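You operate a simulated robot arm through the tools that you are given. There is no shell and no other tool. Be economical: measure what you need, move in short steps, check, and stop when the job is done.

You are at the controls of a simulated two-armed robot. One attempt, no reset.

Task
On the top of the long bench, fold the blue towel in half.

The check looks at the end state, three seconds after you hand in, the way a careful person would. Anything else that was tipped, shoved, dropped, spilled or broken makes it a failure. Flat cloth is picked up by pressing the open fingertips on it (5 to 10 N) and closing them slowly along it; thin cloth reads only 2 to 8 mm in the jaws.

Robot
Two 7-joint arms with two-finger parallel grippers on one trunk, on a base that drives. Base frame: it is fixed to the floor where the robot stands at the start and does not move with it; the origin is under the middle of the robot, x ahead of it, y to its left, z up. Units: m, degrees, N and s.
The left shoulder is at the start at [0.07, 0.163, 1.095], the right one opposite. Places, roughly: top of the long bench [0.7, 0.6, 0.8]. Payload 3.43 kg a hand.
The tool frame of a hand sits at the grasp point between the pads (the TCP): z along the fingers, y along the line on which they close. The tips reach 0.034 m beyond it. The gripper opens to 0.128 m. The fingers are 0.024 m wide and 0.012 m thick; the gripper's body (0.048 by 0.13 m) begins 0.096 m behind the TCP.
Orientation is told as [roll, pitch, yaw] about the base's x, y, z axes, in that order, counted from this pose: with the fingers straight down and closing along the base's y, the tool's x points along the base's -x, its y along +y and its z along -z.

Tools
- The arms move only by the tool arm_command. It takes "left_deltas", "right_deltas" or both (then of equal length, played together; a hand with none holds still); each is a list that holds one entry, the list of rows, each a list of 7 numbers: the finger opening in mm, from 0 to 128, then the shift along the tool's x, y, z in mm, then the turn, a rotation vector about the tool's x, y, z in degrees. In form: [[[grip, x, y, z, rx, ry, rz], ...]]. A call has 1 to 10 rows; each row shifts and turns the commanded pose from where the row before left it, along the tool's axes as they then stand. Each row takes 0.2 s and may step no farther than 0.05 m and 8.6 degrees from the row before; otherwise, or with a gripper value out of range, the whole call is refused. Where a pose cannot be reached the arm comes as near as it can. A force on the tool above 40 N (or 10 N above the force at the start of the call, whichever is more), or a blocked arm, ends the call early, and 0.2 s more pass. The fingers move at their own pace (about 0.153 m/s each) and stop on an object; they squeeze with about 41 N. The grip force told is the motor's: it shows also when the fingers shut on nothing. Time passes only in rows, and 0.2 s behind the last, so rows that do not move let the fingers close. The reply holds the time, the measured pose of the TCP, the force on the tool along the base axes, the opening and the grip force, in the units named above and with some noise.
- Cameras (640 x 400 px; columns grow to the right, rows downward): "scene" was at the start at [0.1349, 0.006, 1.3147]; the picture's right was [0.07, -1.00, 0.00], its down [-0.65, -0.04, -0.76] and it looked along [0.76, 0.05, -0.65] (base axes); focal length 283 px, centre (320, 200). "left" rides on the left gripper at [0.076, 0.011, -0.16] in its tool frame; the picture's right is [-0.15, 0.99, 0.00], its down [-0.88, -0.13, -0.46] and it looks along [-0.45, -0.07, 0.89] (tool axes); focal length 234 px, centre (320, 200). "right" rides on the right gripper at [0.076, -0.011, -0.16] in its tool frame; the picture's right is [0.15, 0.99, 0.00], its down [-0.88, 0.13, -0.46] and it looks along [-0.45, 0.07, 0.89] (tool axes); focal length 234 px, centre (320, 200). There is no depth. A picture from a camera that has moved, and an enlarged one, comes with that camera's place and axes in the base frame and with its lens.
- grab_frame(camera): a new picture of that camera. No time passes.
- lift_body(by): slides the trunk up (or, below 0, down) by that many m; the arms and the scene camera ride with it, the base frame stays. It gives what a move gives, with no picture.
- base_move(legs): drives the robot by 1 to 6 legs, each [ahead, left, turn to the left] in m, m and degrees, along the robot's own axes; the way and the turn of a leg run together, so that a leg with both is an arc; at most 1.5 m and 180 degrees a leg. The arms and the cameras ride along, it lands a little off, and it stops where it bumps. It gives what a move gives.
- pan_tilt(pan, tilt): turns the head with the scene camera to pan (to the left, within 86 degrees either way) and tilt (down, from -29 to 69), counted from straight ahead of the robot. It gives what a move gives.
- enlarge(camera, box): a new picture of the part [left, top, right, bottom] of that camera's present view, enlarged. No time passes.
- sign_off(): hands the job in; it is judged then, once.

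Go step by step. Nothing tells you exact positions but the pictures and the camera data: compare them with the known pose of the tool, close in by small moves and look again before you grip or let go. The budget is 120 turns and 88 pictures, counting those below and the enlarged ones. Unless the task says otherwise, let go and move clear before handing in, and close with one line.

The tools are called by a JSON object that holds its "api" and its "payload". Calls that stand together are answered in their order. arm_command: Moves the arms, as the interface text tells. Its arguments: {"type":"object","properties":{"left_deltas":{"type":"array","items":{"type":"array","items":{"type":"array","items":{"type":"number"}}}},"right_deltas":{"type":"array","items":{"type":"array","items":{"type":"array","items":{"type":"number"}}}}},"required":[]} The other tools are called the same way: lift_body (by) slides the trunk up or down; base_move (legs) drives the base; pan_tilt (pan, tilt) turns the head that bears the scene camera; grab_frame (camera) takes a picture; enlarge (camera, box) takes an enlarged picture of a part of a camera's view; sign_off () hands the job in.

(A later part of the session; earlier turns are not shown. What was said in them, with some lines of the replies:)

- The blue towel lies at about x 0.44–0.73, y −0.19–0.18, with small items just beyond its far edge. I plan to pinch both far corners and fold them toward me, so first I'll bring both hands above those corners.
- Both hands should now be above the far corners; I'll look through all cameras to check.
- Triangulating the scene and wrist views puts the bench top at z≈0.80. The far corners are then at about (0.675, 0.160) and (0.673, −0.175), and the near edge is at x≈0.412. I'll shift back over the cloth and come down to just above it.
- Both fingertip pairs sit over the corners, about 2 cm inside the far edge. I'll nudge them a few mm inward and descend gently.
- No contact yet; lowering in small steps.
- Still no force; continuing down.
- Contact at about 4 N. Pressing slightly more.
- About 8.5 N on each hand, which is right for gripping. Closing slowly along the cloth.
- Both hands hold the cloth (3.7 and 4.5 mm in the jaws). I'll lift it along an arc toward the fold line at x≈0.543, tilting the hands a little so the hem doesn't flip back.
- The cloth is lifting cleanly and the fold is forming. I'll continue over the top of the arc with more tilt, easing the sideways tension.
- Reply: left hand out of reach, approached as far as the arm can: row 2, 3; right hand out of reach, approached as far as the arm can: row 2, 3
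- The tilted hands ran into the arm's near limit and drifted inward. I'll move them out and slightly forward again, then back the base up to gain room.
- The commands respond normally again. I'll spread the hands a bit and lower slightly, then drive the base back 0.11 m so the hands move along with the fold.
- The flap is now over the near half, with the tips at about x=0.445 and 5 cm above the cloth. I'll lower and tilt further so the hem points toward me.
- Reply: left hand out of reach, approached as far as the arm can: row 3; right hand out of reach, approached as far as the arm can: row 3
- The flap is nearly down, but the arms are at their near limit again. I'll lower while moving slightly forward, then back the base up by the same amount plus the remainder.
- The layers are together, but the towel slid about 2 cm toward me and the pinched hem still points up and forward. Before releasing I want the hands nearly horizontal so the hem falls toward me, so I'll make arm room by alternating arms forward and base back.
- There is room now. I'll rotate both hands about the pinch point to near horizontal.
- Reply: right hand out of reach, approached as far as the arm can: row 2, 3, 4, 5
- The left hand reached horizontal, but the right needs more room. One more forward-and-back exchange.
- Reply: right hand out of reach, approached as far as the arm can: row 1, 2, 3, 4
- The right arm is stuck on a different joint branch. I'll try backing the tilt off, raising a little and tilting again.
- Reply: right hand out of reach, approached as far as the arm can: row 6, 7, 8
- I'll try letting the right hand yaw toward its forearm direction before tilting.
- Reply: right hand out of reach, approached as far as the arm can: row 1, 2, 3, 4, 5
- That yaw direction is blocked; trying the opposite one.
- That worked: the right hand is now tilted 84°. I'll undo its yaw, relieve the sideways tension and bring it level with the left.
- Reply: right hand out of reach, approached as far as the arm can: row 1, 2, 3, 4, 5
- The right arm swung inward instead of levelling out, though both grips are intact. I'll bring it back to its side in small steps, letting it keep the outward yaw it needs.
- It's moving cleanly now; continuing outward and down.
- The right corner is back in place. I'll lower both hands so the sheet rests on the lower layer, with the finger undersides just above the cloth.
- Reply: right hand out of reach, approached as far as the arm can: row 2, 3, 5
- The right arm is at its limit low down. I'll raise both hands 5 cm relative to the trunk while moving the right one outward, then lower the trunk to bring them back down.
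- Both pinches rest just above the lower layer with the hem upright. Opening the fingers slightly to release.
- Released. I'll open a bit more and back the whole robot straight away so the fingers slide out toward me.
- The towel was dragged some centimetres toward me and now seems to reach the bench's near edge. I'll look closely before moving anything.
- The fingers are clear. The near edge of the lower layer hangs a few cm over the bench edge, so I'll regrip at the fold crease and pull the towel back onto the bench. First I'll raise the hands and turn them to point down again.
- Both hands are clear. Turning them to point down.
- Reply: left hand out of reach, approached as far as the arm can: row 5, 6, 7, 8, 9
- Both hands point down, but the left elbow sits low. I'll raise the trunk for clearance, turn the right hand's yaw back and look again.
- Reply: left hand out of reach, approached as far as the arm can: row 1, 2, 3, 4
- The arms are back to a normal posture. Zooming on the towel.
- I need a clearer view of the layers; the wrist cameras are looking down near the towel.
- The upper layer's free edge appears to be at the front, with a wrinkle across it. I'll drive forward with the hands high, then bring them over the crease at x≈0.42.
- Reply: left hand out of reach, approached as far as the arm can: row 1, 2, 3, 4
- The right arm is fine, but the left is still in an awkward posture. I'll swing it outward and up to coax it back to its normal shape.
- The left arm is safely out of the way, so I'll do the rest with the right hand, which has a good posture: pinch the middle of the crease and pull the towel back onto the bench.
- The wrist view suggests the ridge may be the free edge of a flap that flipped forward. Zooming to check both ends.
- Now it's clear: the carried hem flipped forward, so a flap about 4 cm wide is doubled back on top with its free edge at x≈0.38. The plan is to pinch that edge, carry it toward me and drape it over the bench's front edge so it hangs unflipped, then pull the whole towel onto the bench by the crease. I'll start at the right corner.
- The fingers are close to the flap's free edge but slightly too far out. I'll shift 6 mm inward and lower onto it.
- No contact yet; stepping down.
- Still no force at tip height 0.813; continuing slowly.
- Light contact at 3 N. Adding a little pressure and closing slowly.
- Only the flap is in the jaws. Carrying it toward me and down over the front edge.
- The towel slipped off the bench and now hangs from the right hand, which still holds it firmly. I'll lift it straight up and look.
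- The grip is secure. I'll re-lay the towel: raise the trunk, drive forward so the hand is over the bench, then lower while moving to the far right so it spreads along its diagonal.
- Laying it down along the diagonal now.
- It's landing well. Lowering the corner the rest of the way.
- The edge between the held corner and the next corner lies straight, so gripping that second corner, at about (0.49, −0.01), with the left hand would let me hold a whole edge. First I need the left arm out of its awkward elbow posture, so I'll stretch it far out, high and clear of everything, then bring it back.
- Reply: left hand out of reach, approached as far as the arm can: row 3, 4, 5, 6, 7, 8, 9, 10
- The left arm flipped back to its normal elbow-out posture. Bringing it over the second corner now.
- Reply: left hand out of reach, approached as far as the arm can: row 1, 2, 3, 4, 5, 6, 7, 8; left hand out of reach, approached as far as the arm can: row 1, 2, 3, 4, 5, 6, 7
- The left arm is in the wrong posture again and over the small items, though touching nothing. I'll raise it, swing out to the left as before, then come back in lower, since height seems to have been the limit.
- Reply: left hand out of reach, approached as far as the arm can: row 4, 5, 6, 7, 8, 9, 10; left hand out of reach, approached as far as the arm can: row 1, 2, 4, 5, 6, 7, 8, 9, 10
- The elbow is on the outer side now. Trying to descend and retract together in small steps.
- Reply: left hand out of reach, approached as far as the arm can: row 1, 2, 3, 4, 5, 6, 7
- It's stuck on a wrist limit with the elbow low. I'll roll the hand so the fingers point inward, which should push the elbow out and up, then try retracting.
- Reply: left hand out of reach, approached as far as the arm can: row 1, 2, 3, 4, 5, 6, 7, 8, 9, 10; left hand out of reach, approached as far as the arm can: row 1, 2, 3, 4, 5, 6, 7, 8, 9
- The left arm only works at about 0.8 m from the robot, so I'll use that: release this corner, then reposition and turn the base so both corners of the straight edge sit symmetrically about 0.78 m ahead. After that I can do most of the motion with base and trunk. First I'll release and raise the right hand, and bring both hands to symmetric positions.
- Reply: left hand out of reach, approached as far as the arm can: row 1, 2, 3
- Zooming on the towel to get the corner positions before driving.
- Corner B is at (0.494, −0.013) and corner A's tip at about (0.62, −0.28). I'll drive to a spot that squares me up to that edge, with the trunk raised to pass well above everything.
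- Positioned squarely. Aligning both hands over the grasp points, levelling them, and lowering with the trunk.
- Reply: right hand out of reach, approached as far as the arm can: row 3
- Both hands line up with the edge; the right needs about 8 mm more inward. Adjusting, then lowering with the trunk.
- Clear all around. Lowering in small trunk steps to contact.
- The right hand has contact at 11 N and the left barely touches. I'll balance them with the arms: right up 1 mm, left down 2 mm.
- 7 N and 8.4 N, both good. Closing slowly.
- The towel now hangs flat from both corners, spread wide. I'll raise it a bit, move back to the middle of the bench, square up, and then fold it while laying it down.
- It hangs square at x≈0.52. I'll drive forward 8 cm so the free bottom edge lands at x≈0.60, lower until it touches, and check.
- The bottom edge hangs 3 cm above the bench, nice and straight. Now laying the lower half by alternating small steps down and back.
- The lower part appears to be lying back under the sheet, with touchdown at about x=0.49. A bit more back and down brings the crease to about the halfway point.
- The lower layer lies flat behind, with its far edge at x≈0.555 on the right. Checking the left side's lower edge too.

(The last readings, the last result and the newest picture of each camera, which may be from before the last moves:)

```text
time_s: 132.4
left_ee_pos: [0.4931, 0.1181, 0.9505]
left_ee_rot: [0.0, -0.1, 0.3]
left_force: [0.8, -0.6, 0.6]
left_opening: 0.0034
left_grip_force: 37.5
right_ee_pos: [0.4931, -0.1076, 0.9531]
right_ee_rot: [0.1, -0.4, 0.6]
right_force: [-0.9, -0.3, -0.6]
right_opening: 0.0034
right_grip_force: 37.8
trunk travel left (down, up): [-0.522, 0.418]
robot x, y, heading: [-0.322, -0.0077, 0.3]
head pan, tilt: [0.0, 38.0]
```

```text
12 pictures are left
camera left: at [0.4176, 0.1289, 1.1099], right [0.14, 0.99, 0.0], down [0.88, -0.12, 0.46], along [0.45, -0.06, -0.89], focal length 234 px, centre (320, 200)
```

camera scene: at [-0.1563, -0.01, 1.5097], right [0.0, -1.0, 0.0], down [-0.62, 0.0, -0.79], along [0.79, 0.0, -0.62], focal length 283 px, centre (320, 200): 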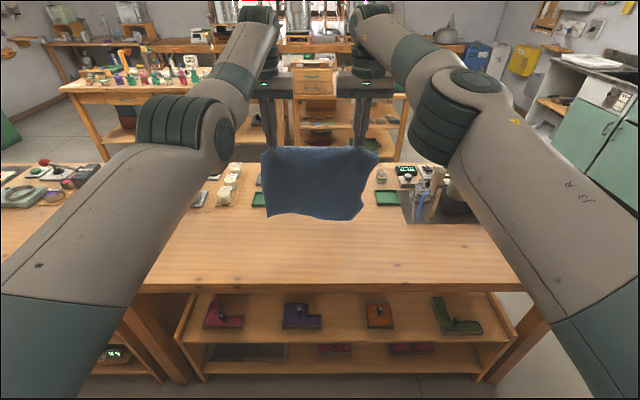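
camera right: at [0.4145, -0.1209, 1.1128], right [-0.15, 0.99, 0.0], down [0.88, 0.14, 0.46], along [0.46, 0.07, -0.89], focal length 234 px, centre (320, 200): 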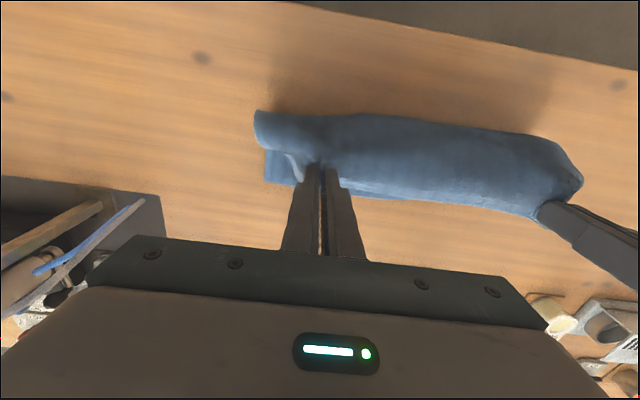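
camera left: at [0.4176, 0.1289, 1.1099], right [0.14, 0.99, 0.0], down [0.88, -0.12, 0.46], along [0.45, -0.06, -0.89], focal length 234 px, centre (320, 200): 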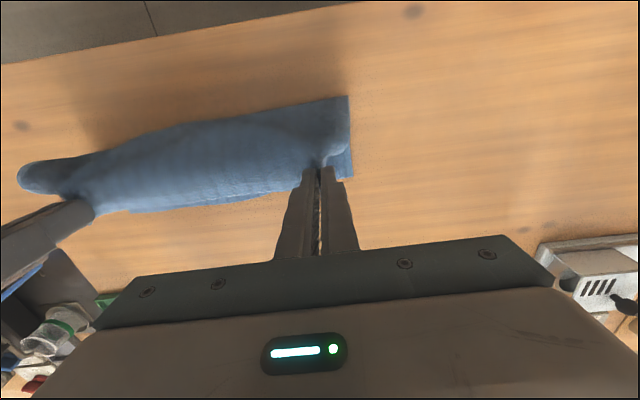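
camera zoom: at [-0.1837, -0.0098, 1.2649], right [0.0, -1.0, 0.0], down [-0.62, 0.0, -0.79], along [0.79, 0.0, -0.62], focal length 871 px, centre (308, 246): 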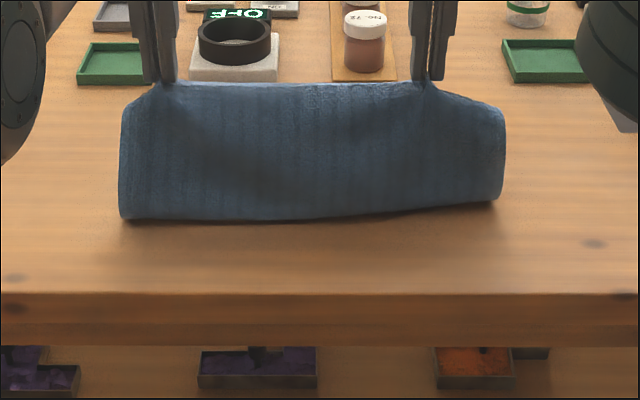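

The lower edge runs from (0.542, 0.159) to (0.553, −0.17). Now I'll bring the held edge forward and down onto it in small alternating steps.

{"api": "lift_body", "payload": {"by": -0.03}}

{"api": "base_move", "payload": {"legs": [[0.02, 0, 0]]}}

{"api": "lift_body", "payload": {"by": -0.03}}

{"api": "base_move", "payload": {"legs": [[0.015, 0, 0]]}}

{"api": "lift_body", "payload": {"by": -0.025}}

{"api": "grab_frame", "payload": {"camera": "left"}}

{"api": "grab_frame", "payload": {"camera": "right"}}

```text
time_s: 133.2
left_ee_pos: [0.4938, 0.1175, 0.9188]
left_ee_rot: [0.0, -0.1, 0.5]
left_force: [0.5, -0.1, 0.1]
left_opening: 0.0033
left_grip_force: 38.3
right_ee_pos: [0.4945, -0.1083, 0.9219]
right_ee_rot: [0.1, -0.3, 0.4]
right_force: [0.4, -0.8, -0.4]
right_opening: 0.0035
right_grip_force: 38.1
trunk travel left (down, up): [-0.491, 0.448]
robot x, y, heading: [-0.3161, -0.013, 0.0]
head pan, tilt: [0.0, 38.0]
```

```text
time_s: 134.0
left_ee_pos: [0.5132, 0.1189, 0.9197]
left_ee_rot: [0.0, -0.1, 0.4]
left_force: [-0.1, 0.0, 0.5]
left_opening: 0.0034
left_grip_force: 38.2
right_ee_pos: [0.5125, -0.1091, 0.923]
right_ee_rot: [0.1, -0.2, 0.5]
right_force: [0.1, 0.2, 0.1]
right_opening: 0.0034
right_grip_force: 37.8
trunk travel left (down, up): [-0.491, 0.448]
robot x, y, heading: [-0.3024, -0.0155, 0.0]
head pan, tilt: [0.0, 38.0]
```

```text
time_s: 134.7
left_ee_pos: [0.5127, 0.1184, 0.8909]
left_ee_rot: [0.0, -0.1, 0.5]
left_force: [-0.6, -0.4, 0.2]
left_opening: 0.0035
left_grip_force: 38.1
right_ee_pos: [0.512, -0.1079, 0.8937]
right_ee_rot: [0.2, -0.4, 0.4]
right_force: [-0.2, 0.8, -0.1]
right_opening: 0.0033
right_grip_force: 37.6
trunk travel left (down, up): [-0.461, 0.479]
robot x, y, heading: [-0.2962, -0.006, 0.2]
head pan, tilt: [0.0, 38.0]
```

```text
time_s: 135.5
left_ee_pos: [0.528, 0.1197, 0.89]
left_ee_rot: [0.0, -0.1, 0.5]
left_force: [0.0, -0.9, 0.2]
left_opening: 0.0034
left_grip_force: 38.1
right_ee_pos: [0.5281, -0.1077, 0.8926]
right_ee_rot: [0.2, -0.3, 0.5]
right_force: [0.6, -1.0, 0.5]
right_opening: 0.0034
right_grip_force: 37.7
trunk travel left (down, up): [-0.461, 0.479]
robot x, y, heading: [-0.287, -0.015, 0.4]
head pan, tilt: [0.0, 38.0]
```

```text
time_s: 136.2
left_ee_pos: [0.5279, 0.1186, 0.866]
left_ee_rot: [-0.1, -0.1, 0.5]
left_force: [-0.2, -1.4, 0.4]
left_opening: 0.0035
left_grip_force: 38.3
right_ee_pos: [0.5274, -0.1073, 0.8684]
right_ee_rot: [0.2, -0.4, 0.5]
right_force: [0.2, 0.5, 0.1]
right_opening: 0.0034
right_grip_force: 37.6
trunk travel left (down, up): [-0.436, 0.504]
robot x, y, heading: [-0.2853, -0.0125, 0.4]
head pan, tilt: [0.0, 38.0]
```

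```text
11 pictures are left
camera left: at [0.452, 0.1295, 1.025], right [0.14, 0.99, 0.0], down [0.88, -0.12, 0.46], along [0.45, -0.06, -0.89], focal length 234 px, centre (320, 200)
```

left: 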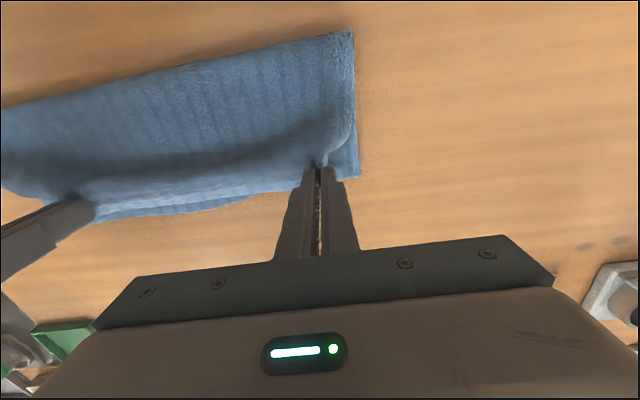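

```text
10 pictures are left
camera right: at [0.449, -0.1203, 1.0279], right [-0.15, 0.99, 0.0], down [0.88, 0.14, 0.46], along [0.46, 0.07, -0.89], focal length 234 px, centre (320, 200)
```

right: 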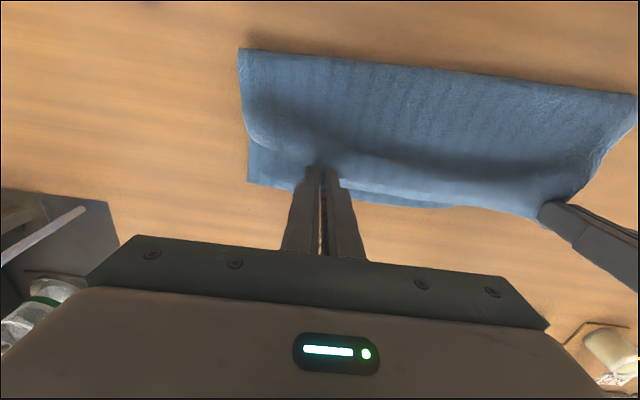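

Nearly there and well aligned. The right hand needs about 12 mm more forward; then I'll lower the last 2 cm.

{"api": "arm_command", "payload": {"left_deltas": [[[0, -2, 0, 0, 0, 0, 0], [0, 0, 0, 0, 0, 0, 0]]], "right_deltas": [[[0, -12, 0, 1, 0, 0, 0], [0, 0, 0, 0, 0, 0, 0]]]}}

{"api": "lift_body", "payload": {"by": -0.018}}

{"api": "lift_body", "payload": {"by": -0.004}}

```text
time_s: 136.8
left_ee_pos: [0.5302, 0.1191, 0.8658]
left_ee_rot: [0.0, -0.1, 0.4]
left_force: [0.4, -1.4, -0.6]
left_opening: 0.0033
left_grip_force: 38.2
right_ee_pos: [0.5278, -0.1083, 0.8679]
right_ee_rot: [0.2, -0.3, 0.5]
right_force: [-0.2, 0.4, 0.3]
right_opening: 0.0033
right_grip_force: 38.2
right hand out of reach, approached as far as the arm can: row 1
trunk travel left (down, up): [-0.436, 0.504]
robot x, y, heading: [-0.2835, -0.0133, 0.2]
head pan, tilt: [0.0, 38.0]
```

```text
time_s: 137.5
left_ee_pos: [0.5291, 0.1177, 0.8472]
left_ee_rot: [0.0, -0.1, 0.4]
left_force: [0.7, -1.0, 0.2]
left_opening: 0.0035
left_grip_force: 38.0
right_ee_pos: [0.5266, -0.1083, 0.8503]
right_ee_rot: [0.2, -0.4, 0.6]
right_force: [-0.2, 0.8, 0.0]
right_opening: 0.0032
right_grip_force: 37.4
trunk travel left (down, up): [-0.418, 0.522]
robot x, y, heading: [-0.2863, -0.0107, 0.2]
head pan, tilt: [0.0, 38.0]
```

```text
time_s: 138.0
left_ee_pos: [0.5295, 0.1186, 0.844]
left_ee_rot: [0.0, -0.2, 0.4]
left_force: [1.0, -0.8, 3.7]
left_opening: 0.0032
left_grip_force: 38.4
right_ee_pos: [0.5278, -0.1082, 0.845]
right_ee_rot: [0.2, -0.3, 0.5]
right_force: [-0.3, -0.3, 0.1]
right_opening: 0.0036
right_grip_force: 37.0
trunk travel left (down, up): [-0.414, 0.526]
robot x, y, heading: [-0.287, -0.0099, 0.4]
head pan, tilt: [0.0, 38.0]
```

The right arm is at full reach, so I'll make the small correction with the base: up 6 mm, a slight turn and forward shift, then back down.

{"api": "lift_body", "payload": {"by": 0.007}}

{"api": "base_move", "payload": {"legs": [[0.008, -0.022, 1.6]]}}

{"api": "lift_body", "payload": {"by": -0.0065}}

{"api": "grab_frame", "payload": {"camera": "right"}}

```text
time_s: 138.6
left_ee_pos: [0.5301, 0.1179, 0.8497]
left_ee_rot: [-0.1, 0.1, 0.5]
left_force: [-0.6, 0.2, 0.1]
left_opening: 0.0036
left_grip_force: 37.9
right_ee_pos: [0.5278, -0.1078, 0.8524]
right_ee_rot: [0.2, -0.3, 0.5]
right_force: [0.0, 0.2, 0.4]
right_opening: 0.0036
right_grip_force: 37.4
trunk travel left (down, up): [-0.421, 0.519]
robot x, y, heading: [-0.2873, -0.0095, 0.1]
head pan, tilt: [0.0, 38.0]
```

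```text
time_s: 139.4
left_ee_pos: [0.5356, 0.1212, 0.8491]
left_ee_rot: [0.0, -0.1, 2.1]
left_force: [0.3, -0.9, 0.2]
left_opening: 0.0031
left_grip_force: 38.0
right_ee_pos: [0.5388, -0.1066, 0.8538]
right_ee_rot: [0.2, -0.3, 2.2]
right_force: [0.2, 0.4, -0.2]
right_opening: 0.0033
right_grip_force: 37.5
trunk travel left (down, up): [-0.421, 0.519]
robot x, y, heading: [-0.2734, -0.0335, 1.9]
head pan, tilt: [0.0, 38.0]
```

```text
time_s: 139.9
left_ee_pos: [0.5342, 0.1218, 0.844]
left_ee_rot: [0.0, -0.1, 2.0]
left_force: [-0.1, 0.1, -0.1]
left_opening: 0.0032
left_grip_force: 38.1
right_ee_pos: [0.5381, -0.1066, 0.8469]
right_ee_rot: [0.2, -0.2, 2.1]
right_force: [-0.7, 0.8, 0.8]
right_opening: 0.0034
right_grip_force: 37.4
trunk travel left (down, up): [-0.415, 0.525]
robot x, y, heading: [-0.2789, -0.0343, 2.1]
head pan, tilt: [0.0, 38.0]
```

```text
9 pictures are left
camera right: at [0.4606, -0.1208, 1.006], right [-0.18, 0.98, 0.0], down [0.87, 0.16, 0.46], along [0.45, 0.09, -0.89], focal length 234 px, centre (320, 200)
```

right: 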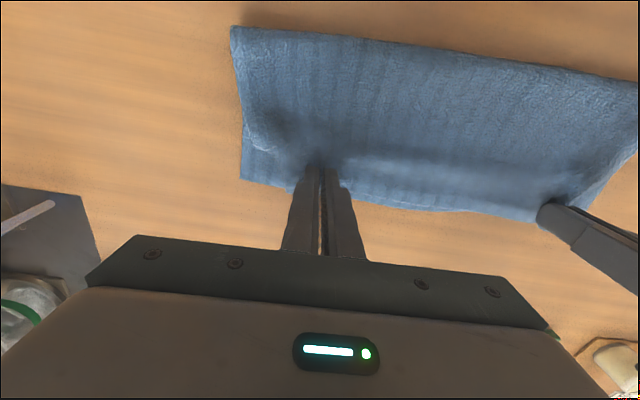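

The edges overlap well; only the right corner of the upper layer is drooping a bit short. Releasing slowly.

{"api": "arm_command", "payload": {"left_deltas": [[[6, 0, 0, 0, 0, 0, 0], [10, 0, 0, 0, 0, 0, 0], [14, 0, 0, 0, 0, 0, 0], [18, 0, 0, 0, 0, 0, 0], [24, 0, 0, 0, 0, 0, 0], [24, 0, 0, 0, 0, 0, 0]]], "right_deltas": [[[6, 0, 0, 0, 0, 0, 0], [10, 0, 0, 0, 0, 0, 0], [14, 0, 0, 0, 0, 0, 0], [18, 0, 0, 0, 0, 0, 0], [24, 0, 0, 0, 0, 0, 0], [24, 0, 0, 0, 0, 0, 0]]]}}

{"api": "lift_body", "payload": {"by": 0.15}}

{"api": "enlarge", "payload": {"camera": "scene", "box": [230, 150, 422, 270]}}

{"api": "grab_frame", "payload": {"camera": "right"}}

```text
time_s: 141.3
left_ee_pos: [0.5342, 0.1205, 0.8426]
left_ee_rot: [0.1, -0.1, 2.2]
left_force: [-0.3, 0.0, 0.4]
left_opening: 0.0241
left_grip_force: 0.0
right_ee_pos: [0.5383, -0.1054, 0.8451]
right_ee_rot: [0.3, -0.3, 2.1]
right_force: [-0.7, -0.6, 0.0]
right_opening: 0.0243
right_grip_force: 0.0
trunk travel left (down, up): [-0.415, 0.525]
robot x, y, heading: [-0.2797, -0.0315, 1.9]
head pan, tilt: [0.0, 38.0]
```

```text
time_s: 143.1
left_ee_pos: [0.5345, 0.1202, 0.9928]
left_ee_rot: [0.0, -0.1, 2.1]
left_force: [0.3, -0.5, 0.0]
left_opening: 0.0243
left_grip_force: 0.0
right_ee_pos: [0.5387, -0.1068, 0.9962]
right_ee_rot: [0.2, -0.3, 2.0]
right_force: [0.1, 0.1, -0.1]
right_opening: 0.0244
right_grip_force: 0.1
trunk travel left (down, up): [-0.565, 0.375]
robot x, y, heading: [-0.2777, -0.0338, 1.8]
head pan, tilt: [0.0, 38.0]
```

```text
3.33 times, centred on (326, 210) of scene
camera zoom: at [-0.1398, -0.0273, 1.3081], right [0.03, -1.0, 0.0], down [-0.62, -0.02, -0.79], along [0.79, 0.03, -0.62], focal length 944 px, centre (300, 167)
```

zoom: 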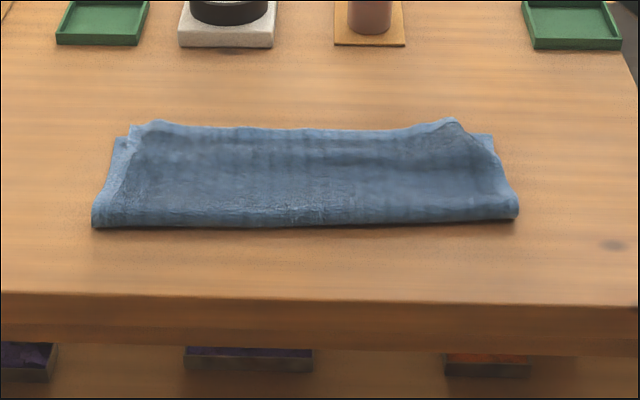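

```text
7 pictures are left
camera right: at [0.4612, -0.1209, 1.1554], right [-0.18, 0.98, 0.0], down [0.87, 0.16, 0.46], along [0.45, 0.09, -0.89], focal length 234 px, centre (320, 200)
```

right: 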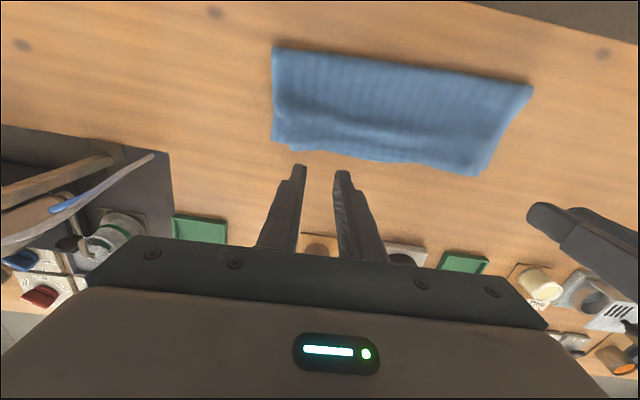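

The towel is neatly folded in half on the bench. One close look at the corners.

{"api": "enlarge", "payload": {"camera": "right", "box": [250, 30, 550, 190]}}

```text
2.13 times, centred on (400, 110) of right
camera zoom: at [0.4612, -0.1209, 1.1554], right [-0.18, 0.98, 0.0], down [0.87, 0.16, 0.46], along [0.45, 0.09, -0.89], focal length 500 px, centre (149, 392)
```

zoom: 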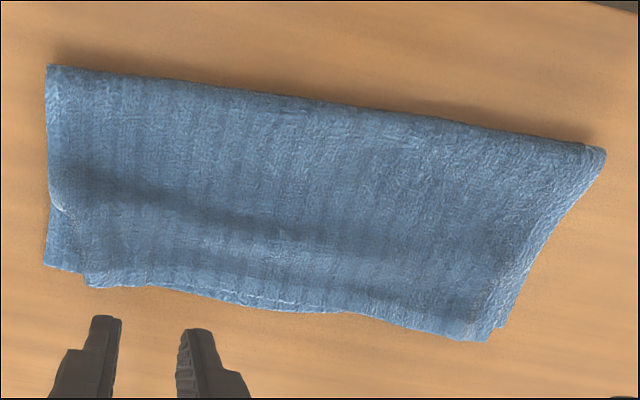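

The layers align within 1–2 cm all round, and nothing else has moved. Backing the hands clear, then handing in.

{"api": "base_move", "payload": {"legs": [[-0.2, 0, 0]]}}

{"api": "grab_frame", "payload": {"camera": "scene"}}

```text
time_s: 144.6
left_ee_pos: [0.3379, 0.115, 0.9929]
left_ee_rot: [-0.1, -0.1, 2.2]
left_force: [0.1, 0.2, 0.2]
left_opening: 0.0241
left_grip_force: 0.0
right_ee_pos: [0.3423, -0.112, 0.997]
right_ee_rot: [0.2, -0.3, 2.3]
right_force: [0.0, 0.2, 0.3]
right_opening: 0.0239
right_grip_force: 0.0
trunk travel left (down, up): [-0.565, 0.375]
robot x, y, heading: [-0.472, -0.0416, 2.0]
head pan, tilt: [0.0, 38.0]
```

```text
5 pictures are left
camera scene: at [-0.336, -0.0339, 1.3082], right [0.04, -1.0, 0.0], down [-0.62, -0.02, -0.79], along [0.79, 0.03, -0.62], focal length 283 px, centre (320, 200)
```

scene: 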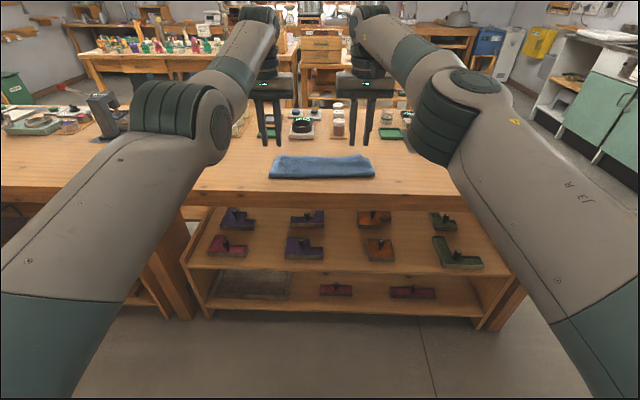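

The towel lies folded in half on the bench, the hands are clear, and everything else I can see is undisturbed. Handing in.

{"api": "sign_off", "payload": {}}

```text
The job is handed in.
```

The blue towel is folded in half on top of the long bench; it slid off the front edge once while gripped and had to be re-laid, and one upper corner sits about 2.5 cm short, but both hands are clear and I saw nothing else moved.
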